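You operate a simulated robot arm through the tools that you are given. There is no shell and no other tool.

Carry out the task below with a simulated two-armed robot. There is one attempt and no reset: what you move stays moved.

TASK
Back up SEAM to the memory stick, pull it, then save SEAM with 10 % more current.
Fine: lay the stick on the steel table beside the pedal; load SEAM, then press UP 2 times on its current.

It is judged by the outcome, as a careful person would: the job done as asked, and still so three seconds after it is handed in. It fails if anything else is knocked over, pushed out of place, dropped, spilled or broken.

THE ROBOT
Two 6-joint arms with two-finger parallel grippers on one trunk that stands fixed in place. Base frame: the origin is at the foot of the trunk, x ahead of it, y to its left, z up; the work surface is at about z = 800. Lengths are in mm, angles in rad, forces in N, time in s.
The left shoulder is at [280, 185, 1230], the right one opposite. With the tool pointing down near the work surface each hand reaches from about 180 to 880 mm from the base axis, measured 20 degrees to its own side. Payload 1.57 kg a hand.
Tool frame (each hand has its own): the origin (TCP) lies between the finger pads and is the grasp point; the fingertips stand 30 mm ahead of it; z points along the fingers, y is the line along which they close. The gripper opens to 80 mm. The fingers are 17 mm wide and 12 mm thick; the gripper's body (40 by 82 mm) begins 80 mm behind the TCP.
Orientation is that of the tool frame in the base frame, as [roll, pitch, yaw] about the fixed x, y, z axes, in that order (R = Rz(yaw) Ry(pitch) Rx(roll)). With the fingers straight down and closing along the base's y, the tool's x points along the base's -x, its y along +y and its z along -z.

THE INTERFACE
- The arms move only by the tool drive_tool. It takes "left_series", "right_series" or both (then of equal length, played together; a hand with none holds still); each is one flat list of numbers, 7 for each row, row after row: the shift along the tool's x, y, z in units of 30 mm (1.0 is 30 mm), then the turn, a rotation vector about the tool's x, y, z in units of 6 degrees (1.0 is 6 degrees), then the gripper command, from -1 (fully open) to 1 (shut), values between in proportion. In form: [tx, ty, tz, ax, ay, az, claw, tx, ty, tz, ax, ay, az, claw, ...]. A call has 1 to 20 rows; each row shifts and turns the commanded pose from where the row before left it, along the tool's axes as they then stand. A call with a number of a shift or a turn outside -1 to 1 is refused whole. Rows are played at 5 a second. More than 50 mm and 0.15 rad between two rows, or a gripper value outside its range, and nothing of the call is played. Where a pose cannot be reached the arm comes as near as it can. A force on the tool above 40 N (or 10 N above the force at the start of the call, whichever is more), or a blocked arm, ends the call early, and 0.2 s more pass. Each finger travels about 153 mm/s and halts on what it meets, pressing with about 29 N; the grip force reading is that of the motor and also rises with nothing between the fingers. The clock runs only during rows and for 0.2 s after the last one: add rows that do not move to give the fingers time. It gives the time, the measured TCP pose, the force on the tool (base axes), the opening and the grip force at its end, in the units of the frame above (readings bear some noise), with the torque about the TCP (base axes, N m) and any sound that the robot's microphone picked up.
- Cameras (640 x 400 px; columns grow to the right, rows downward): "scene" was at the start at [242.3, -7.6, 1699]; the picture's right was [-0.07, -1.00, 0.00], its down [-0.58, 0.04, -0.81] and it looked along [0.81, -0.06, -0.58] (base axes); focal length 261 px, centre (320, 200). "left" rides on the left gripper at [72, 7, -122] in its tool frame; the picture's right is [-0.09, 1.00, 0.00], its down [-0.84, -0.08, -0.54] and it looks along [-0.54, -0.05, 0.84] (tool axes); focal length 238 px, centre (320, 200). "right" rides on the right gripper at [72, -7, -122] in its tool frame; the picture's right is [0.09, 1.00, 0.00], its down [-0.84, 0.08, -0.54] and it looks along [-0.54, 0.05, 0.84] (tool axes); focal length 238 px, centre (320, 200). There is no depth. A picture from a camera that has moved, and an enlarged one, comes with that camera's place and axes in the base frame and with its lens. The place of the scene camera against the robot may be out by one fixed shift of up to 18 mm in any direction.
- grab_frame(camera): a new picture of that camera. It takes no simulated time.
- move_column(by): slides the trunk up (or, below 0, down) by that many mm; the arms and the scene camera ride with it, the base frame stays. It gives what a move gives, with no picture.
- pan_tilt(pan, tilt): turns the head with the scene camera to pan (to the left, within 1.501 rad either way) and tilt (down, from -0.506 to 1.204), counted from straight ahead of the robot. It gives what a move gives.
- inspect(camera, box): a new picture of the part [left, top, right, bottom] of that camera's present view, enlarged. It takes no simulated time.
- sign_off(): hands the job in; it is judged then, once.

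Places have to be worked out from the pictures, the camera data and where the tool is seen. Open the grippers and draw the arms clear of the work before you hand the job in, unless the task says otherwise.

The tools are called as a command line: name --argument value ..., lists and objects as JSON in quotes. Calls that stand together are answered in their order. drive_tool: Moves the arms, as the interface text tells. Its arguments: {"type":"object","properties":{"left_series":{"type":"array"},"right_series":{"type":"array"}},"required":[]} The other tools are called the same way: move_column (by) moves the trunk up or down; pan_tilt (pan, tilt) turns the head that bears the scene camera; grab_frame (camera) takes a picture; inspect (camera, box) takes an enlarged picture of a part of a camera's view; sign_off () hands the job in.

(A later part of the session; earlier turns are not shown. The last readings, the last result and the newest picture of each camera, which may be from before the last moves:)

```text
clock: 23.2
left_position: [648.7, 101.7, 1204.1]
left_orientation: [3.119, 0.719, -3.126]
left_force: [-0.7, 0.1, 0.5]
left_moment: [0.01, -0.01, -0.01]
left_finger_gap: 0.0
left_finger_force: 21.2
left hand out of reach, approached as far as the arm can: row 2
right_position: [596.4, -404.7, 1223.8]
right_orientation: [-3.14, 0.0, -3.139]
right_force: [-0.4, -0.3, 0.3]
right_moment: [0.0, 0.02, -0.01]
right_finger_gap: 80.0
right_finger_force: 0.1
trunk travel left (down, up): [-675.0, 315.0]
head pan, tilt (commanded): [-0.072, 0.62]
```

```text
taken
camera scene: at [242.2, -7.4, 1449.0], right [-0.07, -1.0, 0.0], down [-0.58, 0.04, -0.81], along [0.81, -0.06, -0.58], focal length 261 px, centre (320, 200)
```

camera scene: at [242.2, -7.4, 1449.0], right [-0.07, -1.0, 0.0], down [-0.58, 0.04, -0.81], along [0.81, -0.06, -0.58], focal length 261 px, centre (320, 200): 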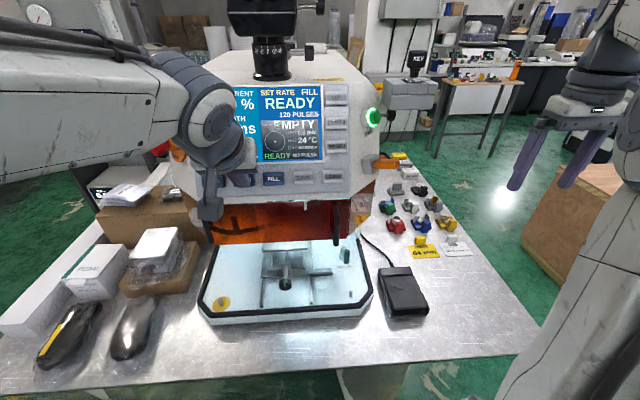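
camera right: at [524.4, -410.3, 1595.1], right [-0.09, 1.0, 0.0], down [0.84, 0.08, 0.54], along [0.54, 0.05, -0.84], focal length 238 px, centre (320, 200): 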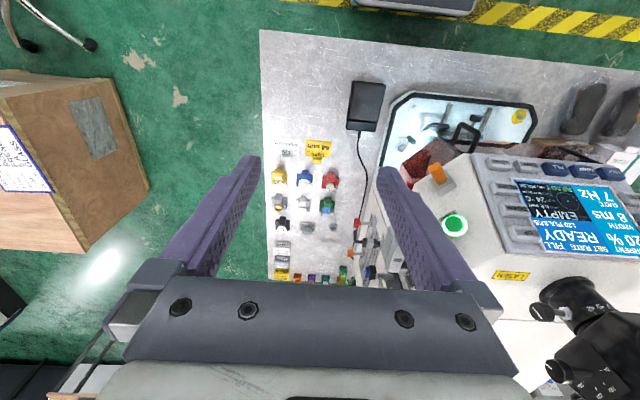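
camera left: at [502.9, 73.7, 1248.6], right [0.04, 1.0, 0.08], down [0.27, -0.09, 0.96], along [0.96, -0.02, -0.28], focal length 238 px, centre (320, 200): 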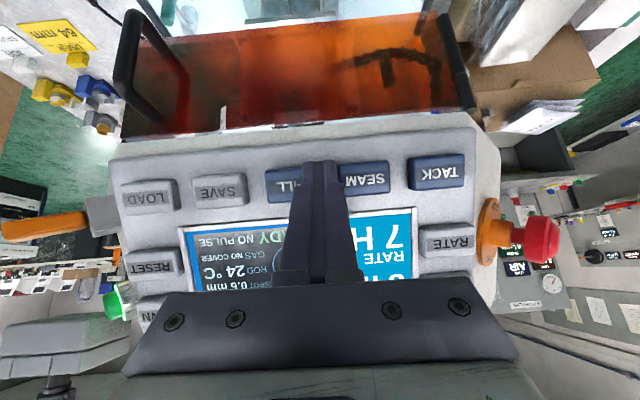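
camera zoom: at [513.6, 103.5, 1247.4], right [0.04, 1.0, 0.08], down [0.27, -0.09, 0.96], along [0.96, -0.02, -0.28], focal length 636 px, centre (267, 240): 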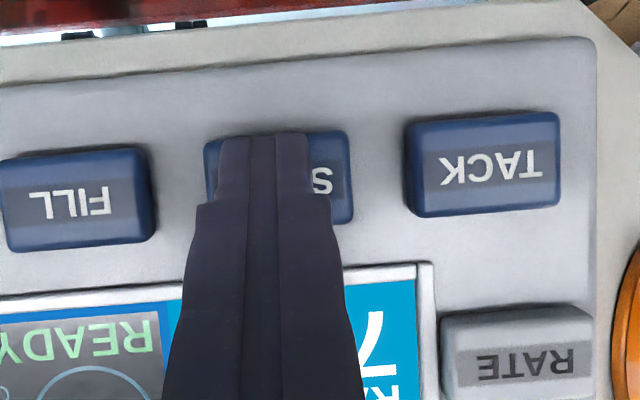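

The tip covers the SEAM key with only a few millimetres to go. I now press in small steps of about 2.5 mm along the panel normal and listen for a click.

drive_tool --left_series '[0.12, 0.07, 0, 0, 0, 0, 1, -0.0338, 0, 0.0762, 0, 0, 0, 1, -0.0338, 0, 0.0762, 0, 0, 0, 1, -0.0338, 0, 0.0762, 0, 0, 0, 1]'

inspect --camera "left" --box '[220, 110, 460, 260]'

inspect --camera "scene" --box '[180, 80, 360, 200]'

```text
clock: 24.2
left_position: [651.8, 104.6, 1199.1]
left_orientation: [3.12, 0.722, -3.124]
left_force: [-12.2, -4.1, 4.0]
left_moment: [-0.05, 0.1, -0.11]
left_finger_gap: 0.0
left_finger_force: 21.6
right_position: [596.0, -405.1, 1223.8]
right_orientation: [-3.141, -0.001, -3.141]
right_force: [0.6, 0.5, -0.5]
right_moment: [0.01, 0.02, -0.02]
right_finger_gap: 79.8
right_finger_force: 0.0
trunk travel left (down, up): [-675.0, 315.0]
head pan, tilt (commanded): [-0.072, 0.62]
heard: click
```

```text
2.67 times, centred on (340, 185) of left
camera zoom: at [516.3, 106.1, 1242.2], right [0.04, 1.0, 0.08], down [0.27, -0.08, 0.96], along [0.96, -0.02, -0.28], focal length 636 px, centre (267, 240)
```

zoom: 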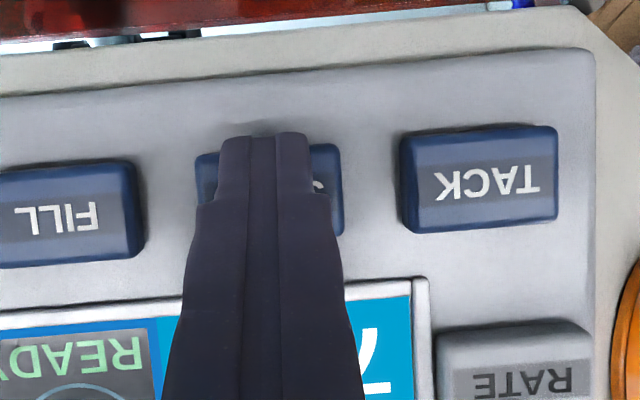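

```text
3.33 times, centred on (270, 140) of scene
camera zoom: at [241.3, -7.7, 1449.2], right [-0.07, -1.0, 0.0], down [-0.58, 0.04, -0.81], along [0.81, -0.06, -0.58], focal length 870 px, centre (487, 400)
```

zoom: 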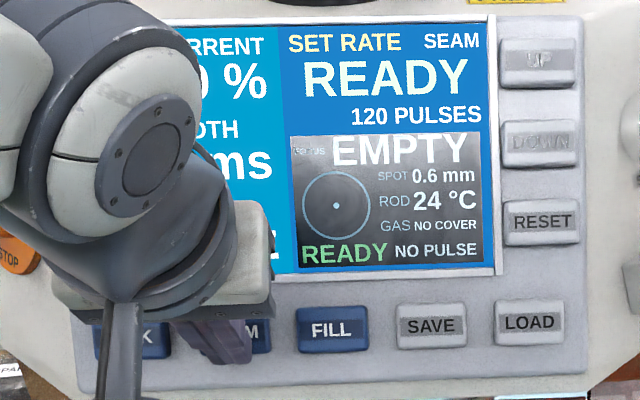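

The screen header now reads SEAM after one click. I retract about 12 mm and slide towards LOAD, retracting a bit more along the way, then read the screen values.

drive_tool --left_series '[0.0812, 0, -0.1828, 0, 0, 0, 1, 0.0812, 0, -0.1828, 0, 0, 0, 1, 0.04, -0.93, -0.09, 0, 0, 0, 1, 0.04, -0.93, -0.09, 0, 0, 0, 1, 0.04, -0.93, -0.09, 0, 0, 0, 1, 0.04, -0.93, -0.09, 0, 0, 0, 1, 0, -0.93, 0, 0, 0, 0, 1, 0, -0.93, 0, 0, 0, 0, 1, 0, 0, 0, 0, 0, 0, 1]'

grab_frame --camera "left"

grab_frame --camera "scene"

```text
clock: 26.2
left_position: [635.5, -62.4, 1204.7]
left_orientation: [3.118, 0.721, -3.126]
left_force: [-0.1, 0.5, -1.0]
left_moment: [0.03, -0.02, 0.02]
left_finger_gap: 0.0
left_finger_force: 21.1
right_position: [595.5, -404.6, 1223.8]
right_orientation: [-3.141, -0.001, 3.141]
right_force: [0.0, 0.3, 0.1]
right_moment: [0.02, 0.03, -0.03]
right_finger_gap: 80.0
right_finger_force: 0.2
trunk travel left (down, up): [-675.0, 315.0]
head pan, tilt (commanded): [-0.072, 0.62]
```

```text
taken
camera left: at [500.5, -61.5, 1248.7], right [0.04, 1.0, 0.08], down [0.27, -0.09, 0.96], along [0.96, -0.02, -0.28], focal length 238 px, centre (320, 200)
```

left: 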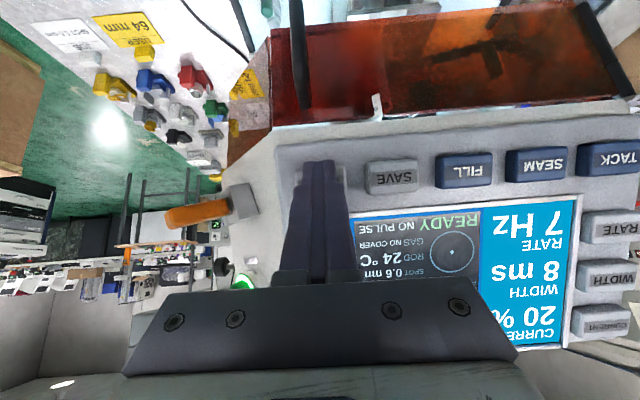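

```text
taken
camera scene: at [242.3, -7.6, 1448.9], right [-0.07, -1.0, 0.0], down [-0.58, 0.04, -0.81], along [0.81, -0.06, -0.58], focal length 261 px, centre (320, 200)
```

scene: 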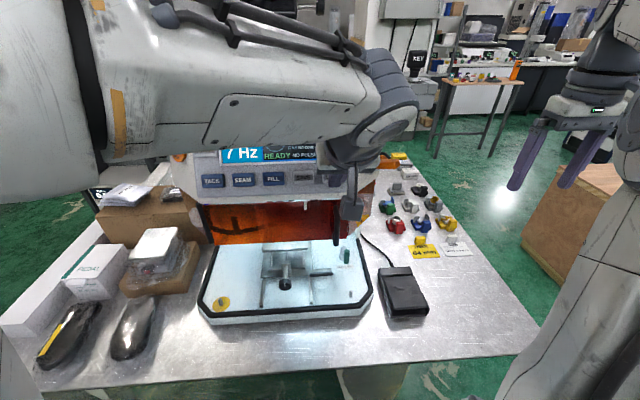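

The screen keeps 20 % / 8 ms / 7 Hz with SEAM only selected, so its own values still have to be loaded. The tip stands before LOAD; I press it with the same depth that clicked SEAM.

drive_tool --left_series '[-0.1, 0, 0.18, 0, 0, 0, 1, -0.1, 0, 0.18, 0, 0, 0, 1, -0.0338, 0, 0.0762, 0, 0, 0, 1, -0.0338, 0, 0.0762, 0, 0, 0, 1]'

grab_frame --camera "left"

inspect --camera "left" --box '[340, 150, 640, 350]'

```text
clock: 27.2
left_position: [650.5, -63.3, 1199.5]
left_orientation: [3.12, 0.72, -3.125]
left_force: [-10.1, 1.4, 2.0]
left_moment: [0.06, 0.13, 0.01]
left_finger_gap: 0.0
left_finger_force: 21.4
right_position: [595.7, -405.4, 1223.7]
right_orientation: [3.141, 0.0, -3.141]
right_force: [0.1, 0.7, -0.1]
right_moment: [0.02, -0.01, 0.02]
right_finger_gap: 79.8
right_finger_force: 0.0
trunk travel left (down, up): [-675.0, 315.0]
head pan, tilt (commanded): [-0.072, 0.62]
heard: click
```

```text
taken
camera left: at [515.7, -61.5, 1242.6], right [0.04, 1.0, 0.08], down [0.27, -0.09, 0.96], along [0.96, -0.02, -0.28], focal length 238 px, centre (320, 200)
```

left: 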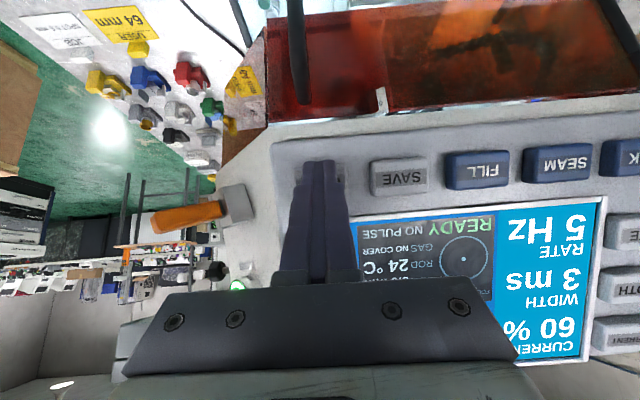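

```text
2.00 times, centred on (490, 250) of left
camera zoom: at [515.7, -61.5, 1242.6], right [0.04, 1.0, 0.08], down [0.27, -0.09, 0.96], along [0.96, -0.02, -0.28], focal length 477 px, centre (-20, 100)
```

zoom: 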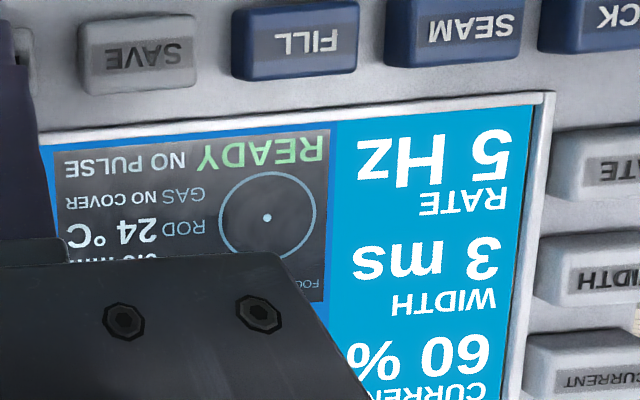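

LOAD brought in SEAM's own values: 60 %, 3 ms, 5 Hz. I retract 18 mm and look at the whole screen before saving.

drive_tool --left_series '[0.1218, 0, -0.2742, 0, 0, 0, 1, 0.1218, 0, -0.2742, 0, 0, 0, 1, 0, 0, 0, 0, 0, 0, 1]'

grab_frame --camera "left"

grab_frame --camera "right"

```text
clock: 28.0
left_position: [635.7, -63.9, 1205.4]
left_orientation: [3.119, 0.722, -3.127]
left_force: [-0.1, 0.3, 0.9]
left_moment: [0.0, -0.02, -0.03]
left_finger_gap: 0.0
left_finger_force: 21.0
right_position: [596.2, -404.7, 1223.2]
right_orientation: [3.14, 0.001, -3.141]
right_force: [-0.5, 0.9, -0.5]
right_moment: [0.02, -0.02, -0.01]
right_finger_gap: 80.1
right_finger_force: 0.0
trunk travel left (down, up): [-675.0, 315.0]
head pan, tilt (commanded): [-0.072, 0.62]
```

```text
taken
camera left: at [500.1, -62.4, 1249.6], right [0.04, 1.0, 0.08], down [0.27, -0.09, 0.96], along [0.96, -0.02, -0.28], focal length 238 px, centre (320, 200)
```

left: 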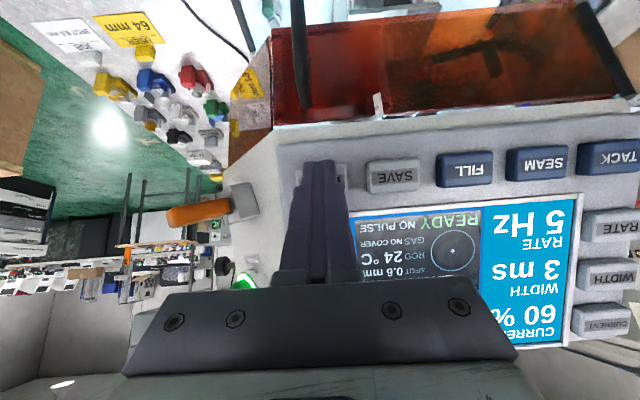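

```text
taken
camera right: at [524.7, -410.9, 1345.0], right [-0.09, 1.0, 0.0], down [0.84, 0.08, 0.54], along [0.54, 0.05, -0.84], focal length 238 px, centre (320, 200)
```

right: 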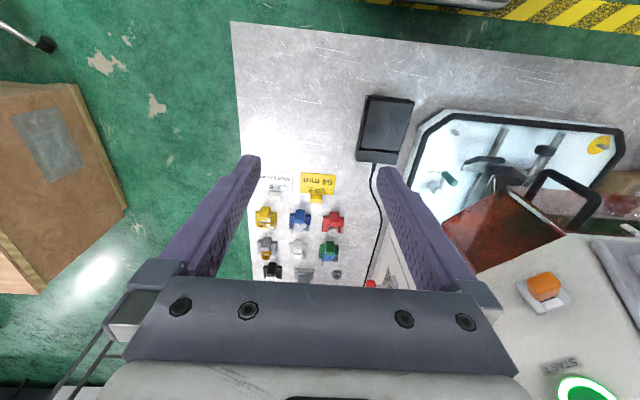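

The values are stable at 60 % / 3 ms / 5 Hz with SEAM selected and the stick still in. I slide to SAVE (y about -7) and press it with the same stroke.

drive_tool --left_series '[0, 0.95, 0, 0, 0, 0, 1, 0, 0.95, 0, 0, 0, 0, 1, -0.1, 0, 0.18, 0, 0, 0, 1, -0.1, 0, 0.18, 0, 0, 0, 1, -0.0338, 0, 0.0762, 0, 0, 0, 1, -0.0338, 0, 0.0762, 0, 0, 0, 1]'

grab_frame --camera "left"

grab_frame --camera "scene"

```text
clock: 29.4
left_position: [649.9, -5.4, 1200.6]
left_orientation: [3.121, 0.72, -3.127]
left_force: [-3.4, -0.5, 1.3]
left_moment: [-0.02, 0.02, -0.05]
left_finger_gap: 0.0
left_finger_force: 21.1
right_position: [594.4, -404.9, 1224.2]
right_orientation: [3.141, 0.0, -3.141]
right_force: [-1.1, 0.1, -0.2]
right_moment: [0.02, 0.01, 0.0]
right_finger_gap: 79.9
right_finger_force: 0.0
trunk travel left (down, up): [-675.0, 315.0]
head pan, tilt (commanded): [-0.072, 0.62]
heard: click
```

```text
taken
camera left: at [514.9, -4.7, 1244.5], right [0.04, 1.0, 0.08], down [0.27, -0.09, 0.96], along [0.96, -0.02, -0.28], focal length 238 px, centre (320, 200)
```

left: 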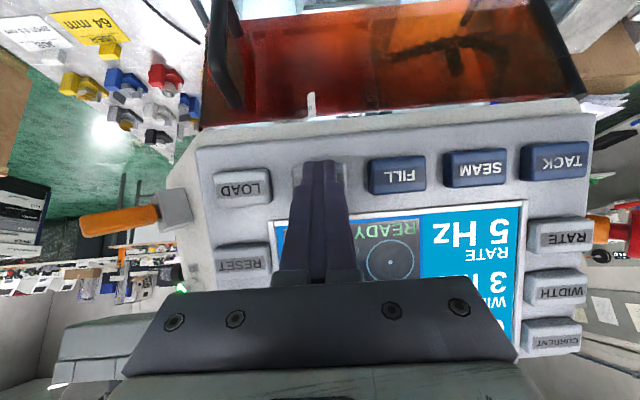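

```text
taken
camera scene: at [242.1, -7.5, 1449.0], right [-0.07, -1.0, 0.0], down [-0.58, 0.04, -0.81], along [0.81, -0.06, -0.58], focal length 261 px, centre (320, 200)
```

scene: 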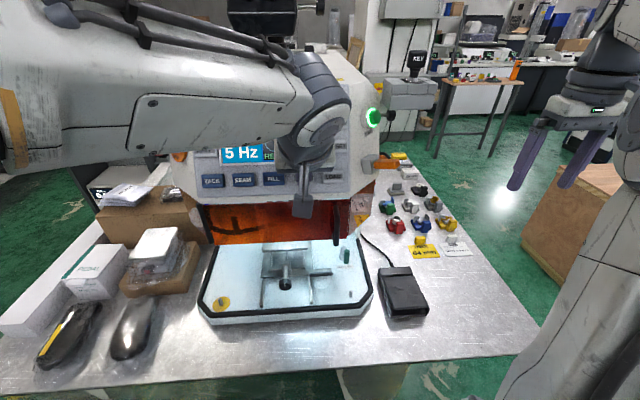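

SAVE clicked. I retract and slide the left hand to the left so that the scene camera can read the screen header.

drive_tool --left_series '[0.0812, 0, -0.1828, 0, 0, 0, 1, 0.0812, 0, -0.1828, 0, 0, 0, 1, 0, 1, 0, 0, 0, 0, 1, 0, 1, 0, 0, 0, 0, 1, 0, 1, 0, 0, 0, 0, 1]'

grab_frame --camera "scene"

inspect --camera "scene" --box '[180, 80, 400, 200]'

```text
clock: 30.6
left_position: [635.7, 85.7, 1207.9]
left_orientation: [3.118, 0.72, -3.128]
left_force: [-0.1, -0.7, 0.1]
left_moment: [0.01, -0.01, 0.0]
left_finger_gap: 0.0
left_finger_force: 21.4
right_position: [594.4, -404.3, 1224.0]
right_orientation: [-3.141, 0.0, -3.141]
right_force: [-1.2, 0.2, -0.1]
right_moment: [0.03, 0.02, 0.01]
right_finger_gap: 79.8
right_finger_force: 0.0
trunk travel left (down, up): [-675.0, 315.0]
head pan, tilt (commanded): [-0.072, 0.62]
```

```text
taken
camera scene: at [242.4, -7.5, 1449.0], right [-0.07, -1.0, 0.0], down [-0.58, 0.04, -0.81], along [0.81, -0.06, -0.58], focal length 261 px, centre (320, 200)
```

scene: 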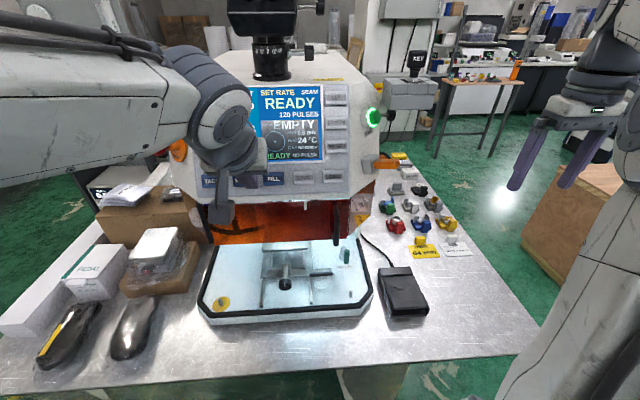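

```text
2.91 times, centred on (290, 140) of scene
camera zoom: at [242.4, -7.5, 1449.0], right [-0.07, -1.0, 0.0], down [-0.58, 0.04, -0.81], along [0.81, -0.06, -0.58], focal length 759 px, centre (407, 374)
```

zoom: 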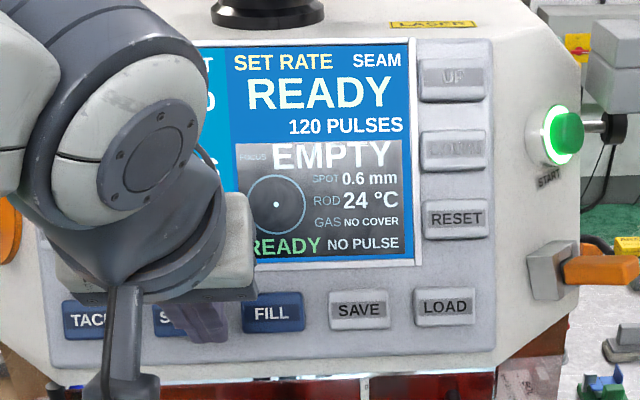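

The header shows SEAM / READY and no lasting message, so I want to watch the screen at the moment of saving. I bring the right hand round so that its camera looks at the screen from the right while the left hand presses.

drive_tool --right_series '[0, 0, -0.84, 0, 0, -1, -1, 0, 0, -0.84, 0, 0, -1, -1, 0, 0, -0.84, 0, 0, -1, -1, 0, 0, -0.84, 0, 0, -1, -1, 0, 0, -0.84, 0, 0, -1, -1, 0, 0, 0, 0, 0, -1, -1, 0, 0, 0, 0, 0, -1, -1, 0, 0, 0, 0, 0, -1, -1, 0, 0, 0, 0, 0, -1, -1, 0, 0, 0, 0, 0, -1, -1, -0.893, 0.853, 0, 0, 0, 0, -1, -0.893, 0.853, 0, 0, 0, 0, -1, -0.893, 0.853, 0, 0, 0, 0, -1, -0.893, 0.853, 0, 0, 0, 0, -1]'

drive_tool --right_series '[0, 0, 0, 0, -1, 0, -1, 0, 0, 0, 0, -1, 0, -1, 0, 0, 0, 0, -1, 0, -1, 0, 0, 0, 0, -1, 0, -1, 0, 0, 0, 0, -1, 0, -1, 0, 0, 0, 0, -1, 0, -1, 0, 0, 0, 0, 0, 0, -1]'

grab_frame --camera "right"

grab_frame --camera "scene"

```text
clock: 33.6
left_position: [636.0, 84.5, 1207.4]
left_orientation: [3.119, 0.72, -3.126]
left_force: [-0.2, 0.2, 0.6]
left_moment: [0.04, 0.01, 0.01]
left_finger_gap: 0.0
left_finger_force: 20.7
right_position: [550.6, -253.1, 1317.3]
right_orientation: [3.141, -0.001, -2.093]
right_force: [0.0, 0.0, -0.4]
right_moment: [0.0, 0.02, 0.01]
right_finger_gap: 79.7
right_finger_force: 0.0
right hand out of reach, approached as far as the arm can: row 4, 5
trunk travel left (down, up): [-675.0, 315.0]
head pan, tilt (commanded): [-0.072, 0.62]
```

```text
clock: 35.2
left_position: [635.5, 85.5, 1208.4]
left_orientation: [3.119, 0.721, -3.126]
left_force: [-0.5, 0.3, 0.6]
left_moment: [0.0, -0.01, 0.01]
left_finger_gap: 0.0
left_finger_force: 21.2
right_position: [550.5, -253.1, 1318.9]
right_orientation: [-3.141, 0.627, -2.095]
right_force: [0.7, -0.1, -0.4]
right_moment: [0.02, 0.03, -0.01]
right_finger_gap: 80.1
right_finger_force: 0.0
trunk travel left (down, up): [-675.0, 315.0]
head pan, tilt (commanded): [-0.072, 0.62]
```

```text
taken
camera right: at [492.0, -368.3, 1373.4], right [-0.9, 0.43, -0.05], down [0.11, 0.35, 0.93], along [0.42, 0.83, -0.36], focal length 238 px, centre (320, 200)
```

right: 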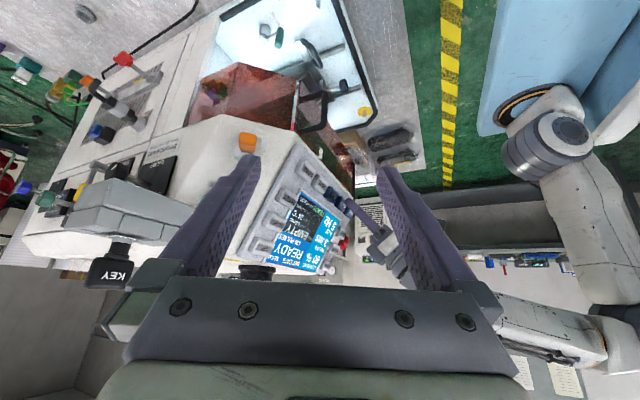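

```text
taken
camera scene: at [242.3, -7.5, 1449.0], right [-0.07, -1.0, 0.0], down [-0.58, 0.04, -0.81], along [0.81, -0.06, -0.58], focal length 261 px, centre (320, 200)
```

scene: 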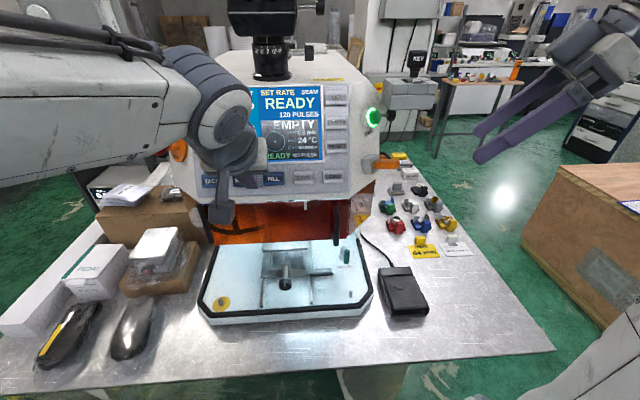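

The right camera sees the screen between its fingers. I enlarge it to check readability.

inspect --camera "right" --box '[230, 150, 390, 290]'

```text
2.86 times, centred on (310, 220) of right
camera zoom: at [492.0, -368.3, 1373.4], right [-0.9, 0.43, -0.05], down [0.11, 0.35, 0.93], along [0.42, 0.83, -0.36], focal length 681 px, centre (349, 143)
```

zoom: 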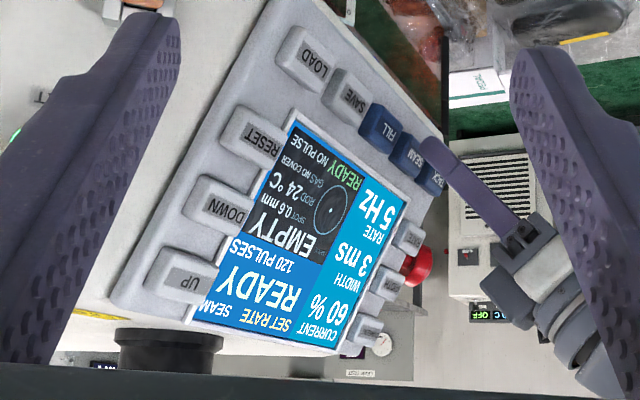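

The screen is readable: SEAM, 60 %, 3 ms, 5 Hz. I press SAVE again with the left hand and read the screen at that moment.

drive_tool --left_series '[0, -1, 0, 0, 0, 0, 1, 0, -1, 0, 0, 0, 0, 1, 0, -1, 0, 0, 0, 0, 1, -0.0812, 0, 0.1828, 0, 0, 0, 1, -0.0812, 0, 0.1828, 0, 0, 0, 1, -0.02, 0, 0.0457, 0, 0, 0, 1]'

inspect --camera "right" --box '[230, 150, 390, 290]'

grab_frame --camera "left"

```text
clock: 36.6
left_position: [649.5, -5.8, 1200.9]
left_orientation: [3.122, 0.72, -3.126]
left_force: [-3.5, -2.3, 1.9]
left_moment: [0.01, 0.04, -0.05]
left_finger_gap: 0.2
left_finger_force: 21.3
right_position: [549.5, -253.1, 1316.9]
right_orientation: [-3.141, 0.628, -2.095]
right_force: [-0.8, 0.2, -0.2]
right_moment: [0.02, -0.02, 0.02]
right_finger_gap: 79.9
right_finger_force: 0.0
trunk travel left (down, up): [-675.0, 315.0]
head pan, tilt (commanded): [-0.072, 0.62]
heard: click
```

```text
2.86 times, centred on (310, 220) of right
camera zoom: at [491.6, -368.4, 1373.6], right [-0.9, 0.43, -0.05], down [0.11, 0.35, 0.93], along [0.42, 0.83, -0.36], focal length 681 px, centre (349, 143)
```

zoom: 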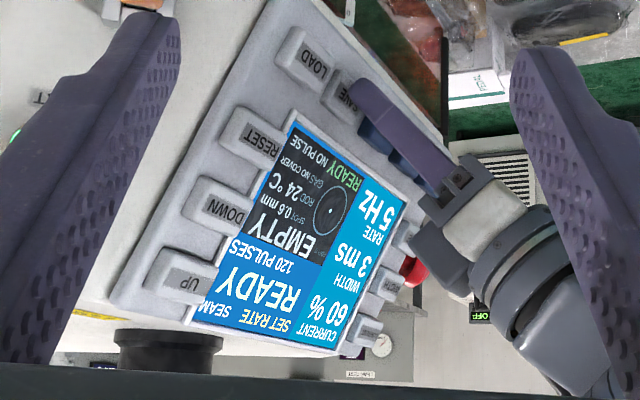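

```text
taken
camera left: at [515.3, -4.5, 1244.2], right [0.04, 1.0, 0.08], down [0.27, -0.08, 0.96], along [0.96, -0.02, -0.28], focal length 238 px, centre (320, 200)
```

left: 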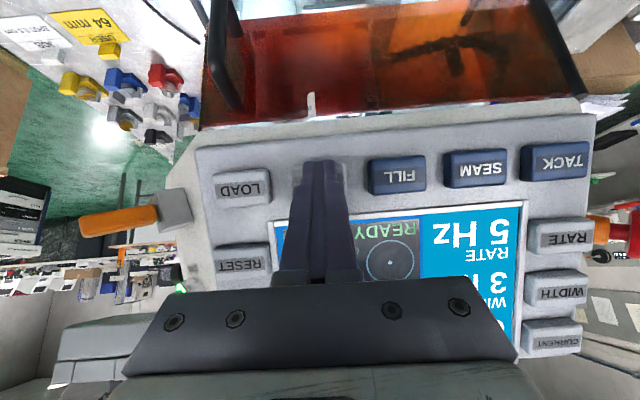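

A click sounded but no message shows yet. I hold the key a little deeper for about a second and look at the screen again.

drive_tool --left_series '[-0.03, 0, 0.068, 0, 0, 0, 1, 0, 0, 0, 0, 0, 0, 1, 0, 0, 0, 0, 0, 0, 1, 0, 0, 0, 0, 0, 0, 1]'

inspect --camera "right" --box '[230, 150, 390, 290]'

```text
clock: 37.6
left_position: [651.6, -4.6, 1199.9]
left_orientation: [3.119, 0.721, -3.126]
left_force: [-15.6, -2.2, 2.1]
left_moment: [-0.06, 0.2, -0.09]
left_finger_gap: 0.0
left_finger_force: 21.9
right_position: [548.2, -253.3, 1318.0]
right_orientation: [-3.141, 0.628, -2.095]
right_force: [-0.4, 0.1, -0.2]
right_moment: [0.01, 0.01, -0.02]
right_finger_gap: 80.1
right_finger_force: 0.1
trunk travel left (down, up): [-675.0, 315.0]
head pan, tilt (commanded): [-0.072, 0.62]
```

```text
2.86 times, centred on (310, 220) of right
camera zoom: at [491.0, -368.4, 1373.8], right [-0.9, 0.43, -0.05], down [0.11, 0.35, 0.93], along [0.42, 0.83, -0.36], focal length 681 px, centre (349, 143)
```

zoom: 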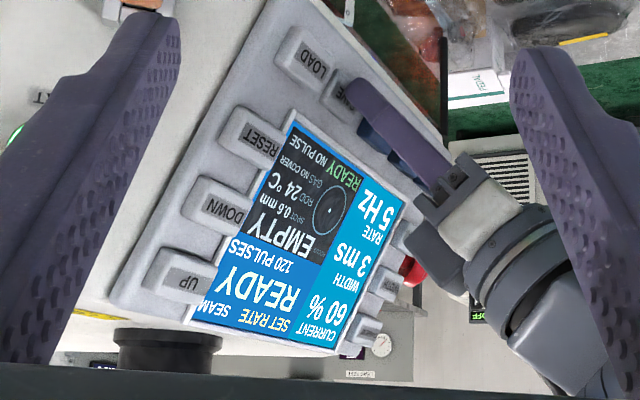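

No message, so the machine saves silently or shows it elsewhere. I look at the stick and its socket for a lamp, from the right and scene cameras.

inspect --camera "right" --box '[190, 110, 290, 190]'

inspect --camera "scene" --box '[340, 90, 420, 190]'

inspect --camera "left" --box '[60, 160, 280, 300]'

```text
5.00 times, centred on (240, 150) of right
camera zoom: at [491.0, -368.4, 1373.8], right [-0.9, 0.43, -0.05], down [0.11, 0.35, 0.93], along [0.42, 0.83, -0.36], focal length 1192 px, centre (720, 450)
```

zoom: 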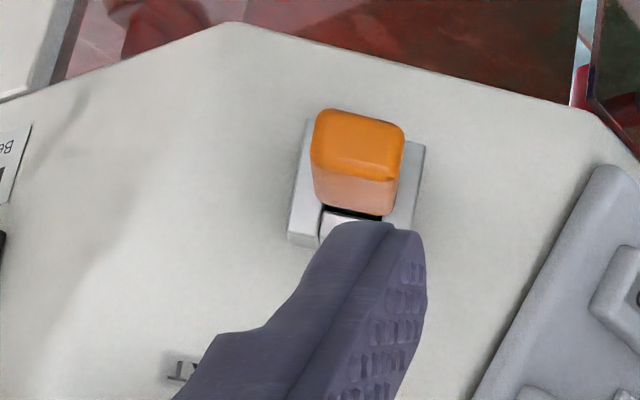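

```text
4.00 times, centred on (380, 140) of scene
camera zoom: at [241.3, -7.6, 1449.1], right [-0.07, -1.0, 0.0], down [-0.58, 0.04, -0.81], along [0.81, -0.06, -0.58], focal length 1044 px, centre (80, 440)
```

zoom: 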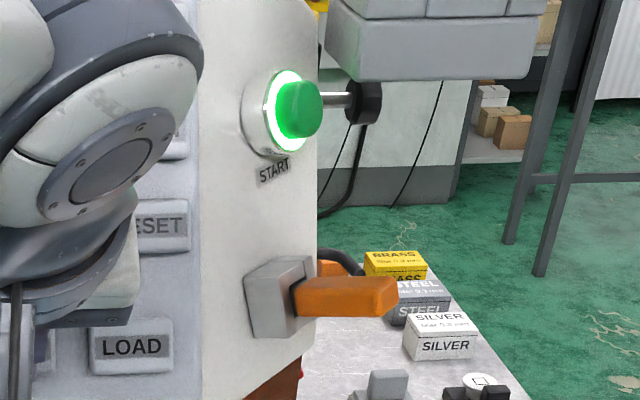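

```text
2.86 times, centred on (170, 230) of left
camera zoom: at [517.3, -4.3, 1243.7], right [0.04, 1.0, 0.08], down [0.27, -0.09, 0.96], along [0.96, -0.02, -0.28], focal length 681 px, centre (749, 114)
```

zoom: 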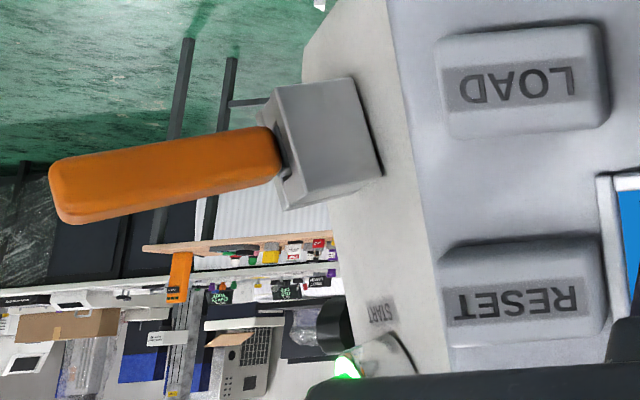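

Neither the screen nor the socket shows any save feedback, so I take the click as the backup of SEAM (60 / 3 / 5). From both cameras I place the stick's end at (688, -189, 1201) and its root at (720, -157, 1184), so it points out at 44° and rises about 19°; I retract the left hand and level the right hand.

drive_tool --left_series '[0.05, 0, -0.1137, 0, 0, 0, 1, 0.0812, 0, -0.1828, 0, 0, 0, 1, 0.0812, 0, -0.1828, 0, 0, 0, 1, 0, 1, 0, 0, 0, 0, 1, 0, 1, 0, 0, 0, 0, 1, 0, 1, 0, 0, 0, 0, 1]' --right_series '[0, 0, 0, 0, 1, 0, -1, 0, 0, 0, 0, 1, 0, -1, 0, 0, 0, 0, 1, 0, -1, 0, 0, 0, 0, 1, 0, -1, 0, 0, 0, 0, 1, 0, -1, 0, 0, 0, 0, 1, 0, -1]'

drive_tool --right_series '[0, 0, 0, 0, 0, 0.89, -0.6, 0, 0, 0, 0, 0, 0.89, -0.6, 0, 0, 0, 0, 0, 0.89, -0.6, -0.8, -0.33, 0, 0, 0, 0, -0.6, -0.8, -0.33, 0, 0, 0, 0, -0.6, -0.8, -0.33, 0, 0, 0, 0, -0.6, -0.8, -0.33, 0, 0, 0, 0, -0.6, -0.8, -0.33, 0, 0, 0, 0, -0.6, 0, 0, 0, 0, -1, 0, -0.6, 0, 0, 0, 0, -1, 0, -0.6, 0, 0, 0, 0, 0, 0, -0.6]'

grab_frame --camera "right"

grab_frame --camera "scene"

```text
clock: 39.0
left_position: [637.2, 85.3, 1208.8]
left_orientation: [3.119, 0.721, -3.128]
left_force: [-0.5, 0.2, 0.0]
left_moment: [0.01, 0.01, 0.03]
left_finger_gap: 0.0
left_finger_force: 21.2
right_position: [549.6, -253.9, 1318.2]
right_orientation: [-3.142, -0.001, -2.097]
right_force: [0.8, -0.6, 0.3]
right_moment: [0.01, 0.0, 0.02]
right_finger_gap: 80.0
right_finger_force: 0.0
trunk travel left (down, up): [-675.0, 315.0]
head pan, tilt (commanded): [-0.072, 0.62]
```

```text
clock: 41.4
left_position: [635.2, 85.6, 1210.1]
left_orientation: [3.119, 0.721, -3.125]
left_force: [-0.1, -0.1, 0.3]
left_moment: [-0.03, 0.0, -0.02]
left_finger_gap: 0.1
left_finger_force: 21.8
right_position: [667.9, -205.7, 1312.3]
right_orientation: [3.141, 0.212, -2.374]
right_force: [0.1, 0.0, -0.1]
right_moment: [0.0, 0.02, 0.0]
right_finger_gap: 63.8
right_finger_force: 0.1
right hand out of reach, approached as far as the arm can: row 8
trunk travel left (down, up): [-675.0, 315.0]
head pan, tilt (commanded): [-0.072, 0.62]
```

```text
taken
camera right: at [604.0, -276.4, 1415.0], right [-0.76, 0.65, -0.02], down [0.45, 0.55, 0.7], along [0.47, 0.52, -0.71], focal length 238 px, centre (320, 200)
```

right: 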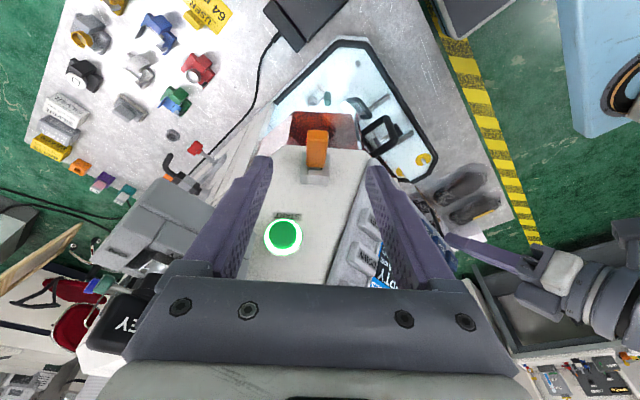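

```text
taken
camera scene: at [242.1, -7.5, 1449.0], right [-0.07, -1.0, 0.0], down [-0.58, 0.04, -0.81], along [0.81, -0.06, -0.58], focal length 261 px, centre (320, 200)
```

scene: 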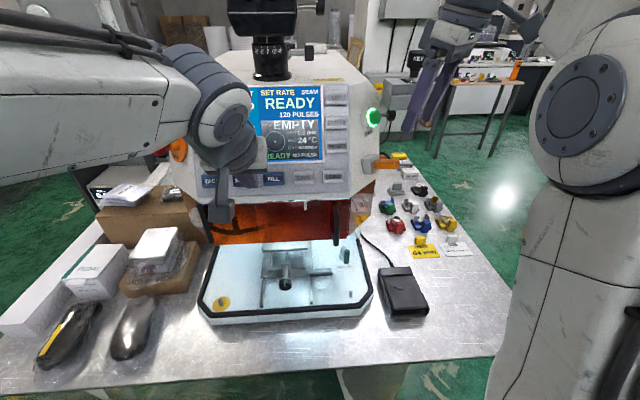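

The stick lies straight ahead between the right hand's fingers. I enlarge it to measure its line and place precisely before descending.

inspect --camera "right" --box '[270, 110, 370, 210]'

inspect --camera "scene" --box '[360, 60, 460, 190]'

```text
4.00 times, centred on (320, 160) of right
camera zoom: at [604.0, -276.4, 1415.0], right [-0.76, 0.65, -0.02], down [0.45, 0.55, 0.7], along [0.47, 0.52, -0.71], focal length 953 px, centre (320, 360)
```

zoom: 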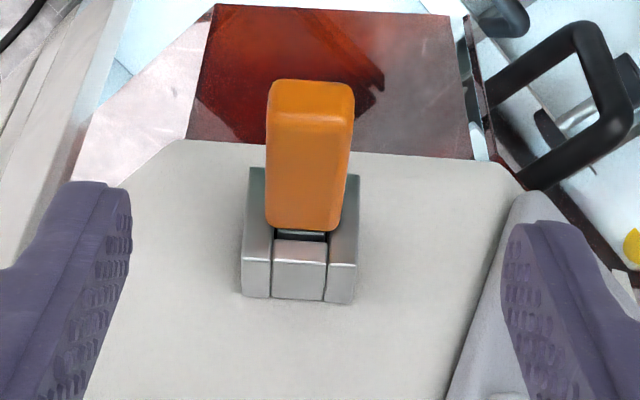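

```text
3.08 times, centred on (410, 125) of scene
camera zoom: at [242.1, -7.5, 1449.0], right [-0.07, -1.0, 0.0], down [-0.58, 0.04, -0.81], along [0.81, -0.06, -0.58], focal length 803 px, centre (43, 431)
```

zoom: 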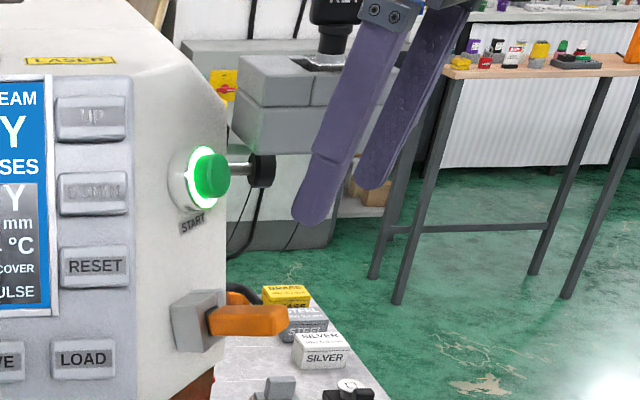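

The stick's heading is about 45°, matching the hand. I descend two thirds of the way over the stick with the fingers open 64 mm and check again.

drive_tool --right_series '[-0.3, -0.027, 0.6, 0, 0, 0, -0.6, -0.303, -0.026, 0.7, 0, 0, 0, -0.6, 0, 0, 0.8, 0, 0, 0, -0.6, 0, 0, 0.3, 0, 0, 0, -0.6, 0, 0, 0, 0, 0, 0, -0.6]'

grab_frame --camera "right"

inspect --camera "scene" --box '[340, 60, 440, 190]'

```text
clock: 42.6
left_position: [637.5, 85.2, 1209.8]
left_orientation: [3.122, 0.721, -3.126]
left_force: [-0.3, -0.2, -1.4]
left_moment: [-0.03, -0.03, 0.02]
left_finger_gap: 0.0
left_finger_force: 21.4
right_position: [691.5, -184.1, 1244.7]
right_orientation: [-3.141, 0.209, -2.372]
right_force: [-0.9, 0.6, -0.2]
right_moment: [0.0, 0.0, 0.02]
right_finger_gap: 64.0
right_finger_force: 0.2
trunk travel left (down, up): [-675.0, 315.0]
head pan, tilt (commanded): [-0.072, 0.62]
```

```text
taken
camera right: at [628.3, -255.3, 1348.5], right [-0.76, 0.65, -0.02], down [0.45, 0.55, 0.7], along [0.47, 0.52, -0.71], focal length 238 px, centre (320, 200)
```

right: 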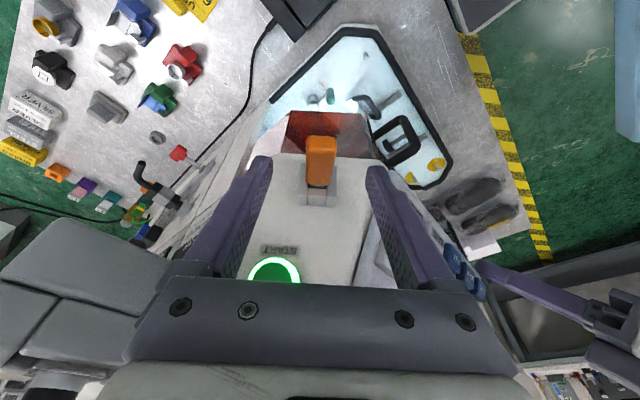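

```text
3.08 times, centred on (390, 125) of scene
camera zoom: at [242.3, -7.4, 1448.9], right [-0.07, -1.0, 0.0], down [-0.58, 0.04, -0.81], along [0.81, -0.06, -0.58], focal length 803 px, centre (105, 431)
```

zoom: 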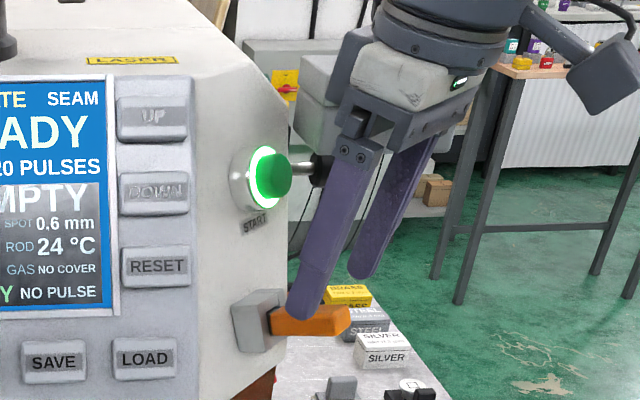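

The fingers straddle the stick with clear room to START and the key box. I go down the remaining 32 mm so that the stick sits near the fingertips.

drive_tool --right_series '[-0.018, -0.013, 0.53, 0, 0, 0, -0.6, -0.018, -0.013, 0.53, 0, 0, 0, -0.6, 0, 0, 0, 0, 0, 0, -0.6]'

inspect --camera "right" --box '[240, 100, 400, 240]'

inspect --camera "scene" --box '[340, 60, 440, 190]'

inspect --camera "left" --box '[0, 120, 200, 280]'

```text
clock: 43.4
left_position: [636.5, 86.2, 1209.1]
left_orientation: [3.121, 0.723, -3.127]
left_force: [0.1, 0.4, -0.6]
left_moment: [0.01, -0.02, -0.03]
left_finger_gap: 0.1
left_finger_force: 21.0
right_position: [698.0, -179.9, 1213.6]
right_orientation: [-3.141, 0.209, -2.372]
right_force: [-0.5, -0.4, 0.1]
right_moment: [0.0, 0.02, 0.0]
right_finger_gap: 63.8
right_finger_force: 0.1
trunk travel left (down, up): [-675.0, 315.0]
head pan, tilt (commanded): [-0.072, 0.62]
```

```text
2.86 times, centred on (320, 170) of right
camera zoom: at [634.7, -250.9, 1316.9], right [-0.76, 0.65, -0.02], down [0.45, 0.55, 0.7], along [0.47, 0.52, -0.71], focal length 681 px, centre (320, 286)
```

zoom: 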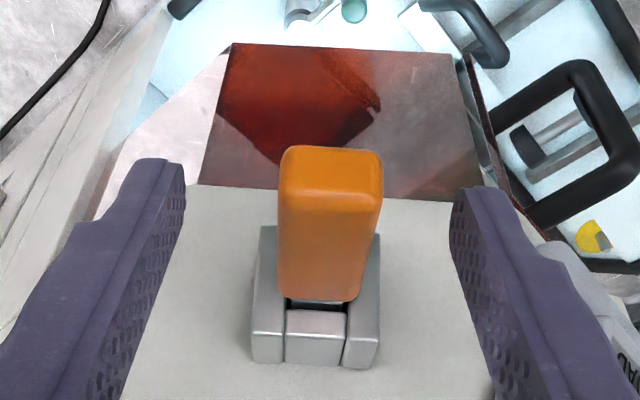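

```text
3.08 times, centred on (390, 125) of scene
camera zoom: at [242.3, -7.4, 1448.9], right [-0.07, -1.0, 0.0], down [-0.58, 0.04, -0.81], along [0.81, -0.06, -0.58], focal length 803 px, centre (105, 431)
```

zoom: 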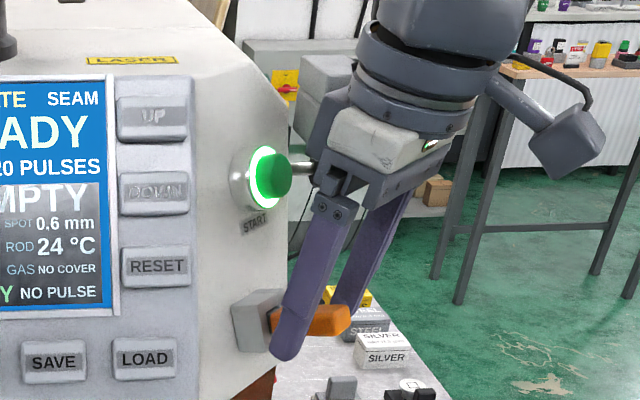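

```text
2.50 times, centred on (100, 200) of left
camera zoom: at [502.1, 86.8, 1252.6], right [0.04, 1.0, 0.08], down [0.27, -0.08, 0.96], along [0.96, -0.02, -0.28], focal length 596 px, centre (870, 200)
```

zoom: 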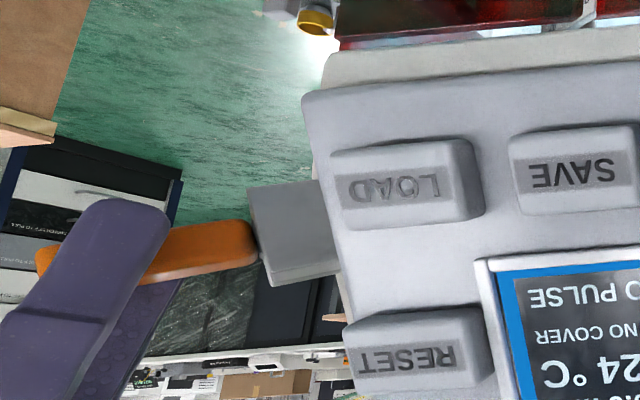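

The finger crosses the stick near its outer half with the tip just below it, and the stick is centred between the pads. I close the right gripper on it.

drive_tool --right_series '[0, 0, 0, 0, 0, 0, 1, 0, 0, 0, 0, 0, 0, 1, 0, 0, 0, 0, 0, 0, 1]'

inspect --camera "right" --box '[240, 100, 400, 240]'

inspect --camera "left" --box '[0, 120, 200, 280]'

```text
clock: 44.2
left_position: [635.9, 85.6, 1208.0]
left_orientation: [3.12, 0.721, -3.125]
left_force: [-0.7, -1.1, 0.4]
left_moment: [0.01, 0.02, 0.03]
left_finger_gap: 0.2
left_finger_force: 21.0
right_position: [698.0, -179.9, 1213.7]
right_orientation: [3.139, 0.209, -2.374]
right_force: [-4.2, 4.8, -0.9]
right_moment: [0.1, 0.16, 0.29]
right_finger_gap: 20.7
right_finger_force: 29.1
trunk travel left (down, up): [-675.0, 315.0]
head pan, tilt (commanded): [-0.072, 0.62]
```

```text
2.86 times, centred on (320, 170) of right
camera zoom: at [634.3, -250.3, 1317.0], right [-0.76, 0.65, -0.02], down [0.45, 0.55, 0.7], along [0.47, 0.52, -0.71], focal length 681 px, centre (320, 286)
```

zoom: 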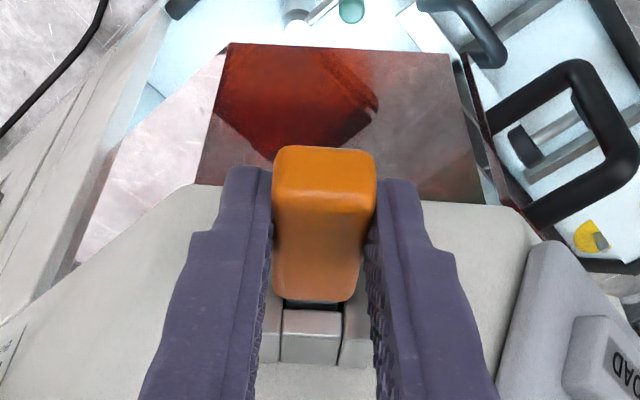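

```text
2.50 times, centred on (100, 200) of left
camera zoom: at [501.8, 87.1, 1252.6], right [0.04, 1.0, 0.08], down [0.27, -0.08, 0.96], along [0.96, -0.02, -0.28], focal length 596 px, centre (870, 200)
```

zoom: 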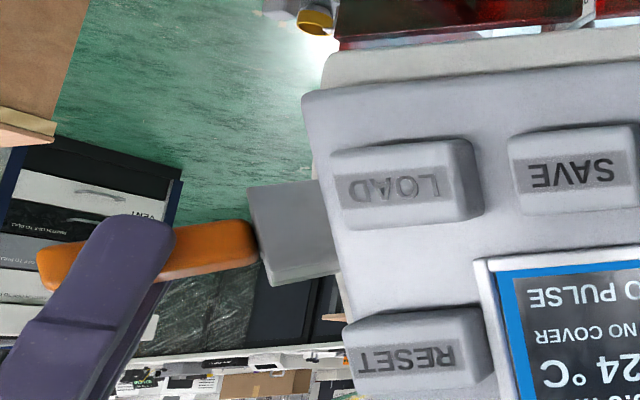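

The stick is gripped at 20.7 mm. I pull it straight out along its axis in 6 mm steps.

drive_tool --right_series '[0.1716, -0.0034, -0.1034, 0, 0, 0, 1, 0.1716, -0.0034, -0.1034, 0, 0, 0, 1, 0.1716, -0.0034, -0.1034, 0, 0, 0, 1]'

inspect --camera "right" --box '[240, 100, 400, 240]'

inspect --camera "left" --box '[0, 120, 200, 280]'

```text
clock: 45.0
left_position: [637.0, 84.8, 1208.9]
left_orientation: [3.122, 0.722, -3.125]
left_force: [-0.2, -0.6, -0.3]
left_moment: [0.04, -0.01, 0.01]
left_finger_gap: 0.0
left_finger_force: 21.1
right_position: [687.2, -190.8, 1218.1]
right_orientation: [3.141, 0.211, -2.376]
right_force: [0.2, -0.5, -0.4]
right_moment: [0.02, 0.01, 0.06]
right_finger_gap: 20.7
right_finger_force: 28.6
trunk travel left (down, up): [-675.0, 315.0]
head pan, tilt (commanded): [-0.072, 0.62]
```

```text
2.86 times, centred on (320, 170) of right
camera zoom: at [623.2, -262.4, 1323.7], right [-0.76, 0.66, -0.02], down [0.46, 0.55, 0.7], along [0.47, 0.52, -0.71], focal length 681 px, centre (320, 286)
```

zoom: 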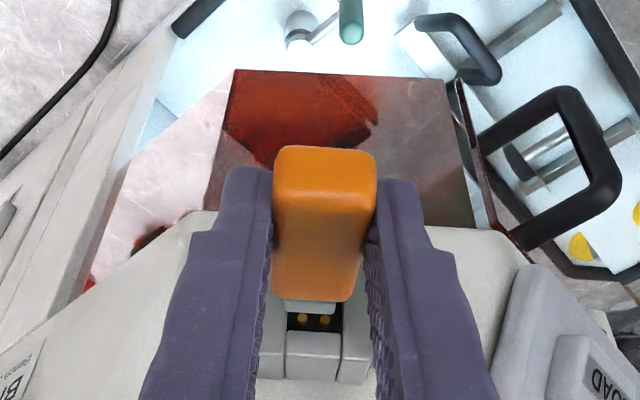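

```text
2.50 times, centred on (100, 200) of left
camera zoom: at [502.1, 86.6, 1252.6], right [0.04, 1.0, 0.08], down [0.27, -0.09, 0.96], along [0.96, -0.02, -0.28], focal length 596 px, centre (870, 200)
```

zoom: 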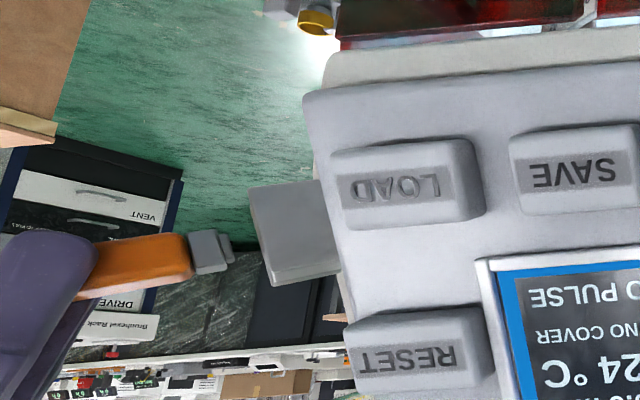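

The stick is out with its metal plug clear of the socket and no force left. I draw it further out along its axis, then carry it over to the right of the pedal, still high above the table.

drive_tool --right_series '[0.4, -0.008, -0.24, 0, 0, 0, 1, 0.4, -0.008, -0.24, 0, 0, 0, 1, 0.4, -0.008, -0.24, 0, 0, 0, 1, 0.707, -0.57, 0.308, 0, 0, 0, 1, 0.707, -0.57, 0.308, 0, 0, 0, 1, 0.707, -0.57, 0.308, 0, 0, 0, 1, 0.707, -0.57, 0.308, 0, 0, 0, 1, 0.707, -0.57, 0.308, 0, 0, 0, 1, 0.707, -0.57, 0.308, 0, 0, 0, 1, 0, 0, 0, 0, 0, 0, 1]'

grab_frame --camera "right"

grab_frame --camera "scene"

```text
clock: 47.2
left_position: [636.7, 86.2, 1208.5]
left_orientation: [3.118, 0.719, -3.128]
left_force: [-0.4, -0.6, -0.8]
left_moment: [0.02, -0.01, -0.01]
left_finger_gap: 0.0
left_finger_force: 21.2
right_position: [647.9, -373.0, 1153.3]
right_orientation: [-3.141, 0.209, -2.373]
right_force: [-0.5, -1.1, -0.4]
right_moment: [0.03, -0.01, 0.0]
right_finger_gap: 20.9
right_finger_force: 29.2
trunk travel left (down, up): [-675.0, 315.0]
head pan, tilt (commanded): [-0.072, 0.62]
```

```text
taken
camera right: at [585.2, -443.3, 1256.4], right [-0.76, 0.65, -0.02], down [0.45, 0.55, 0.7], along [0.47, 0.52, -0.71], focal length 238 px, centre (320, 200)
```

right: 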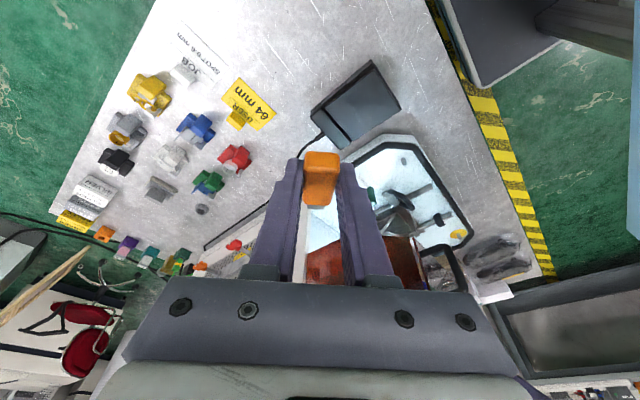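

```text
taken
camera scene: at [242.3, -7.6, 1448.9], right [-0.07, -1.0, 0.0], down [-0.58, 0.04, -0.81], along [0.81, -0.06, -0.58], focal length 261 px, centre (320, 200)
```

scene: 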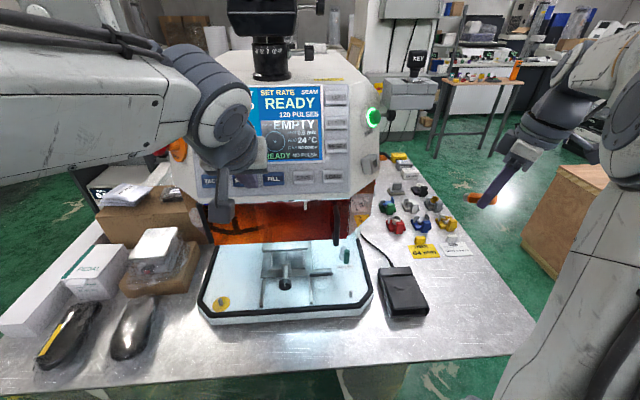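

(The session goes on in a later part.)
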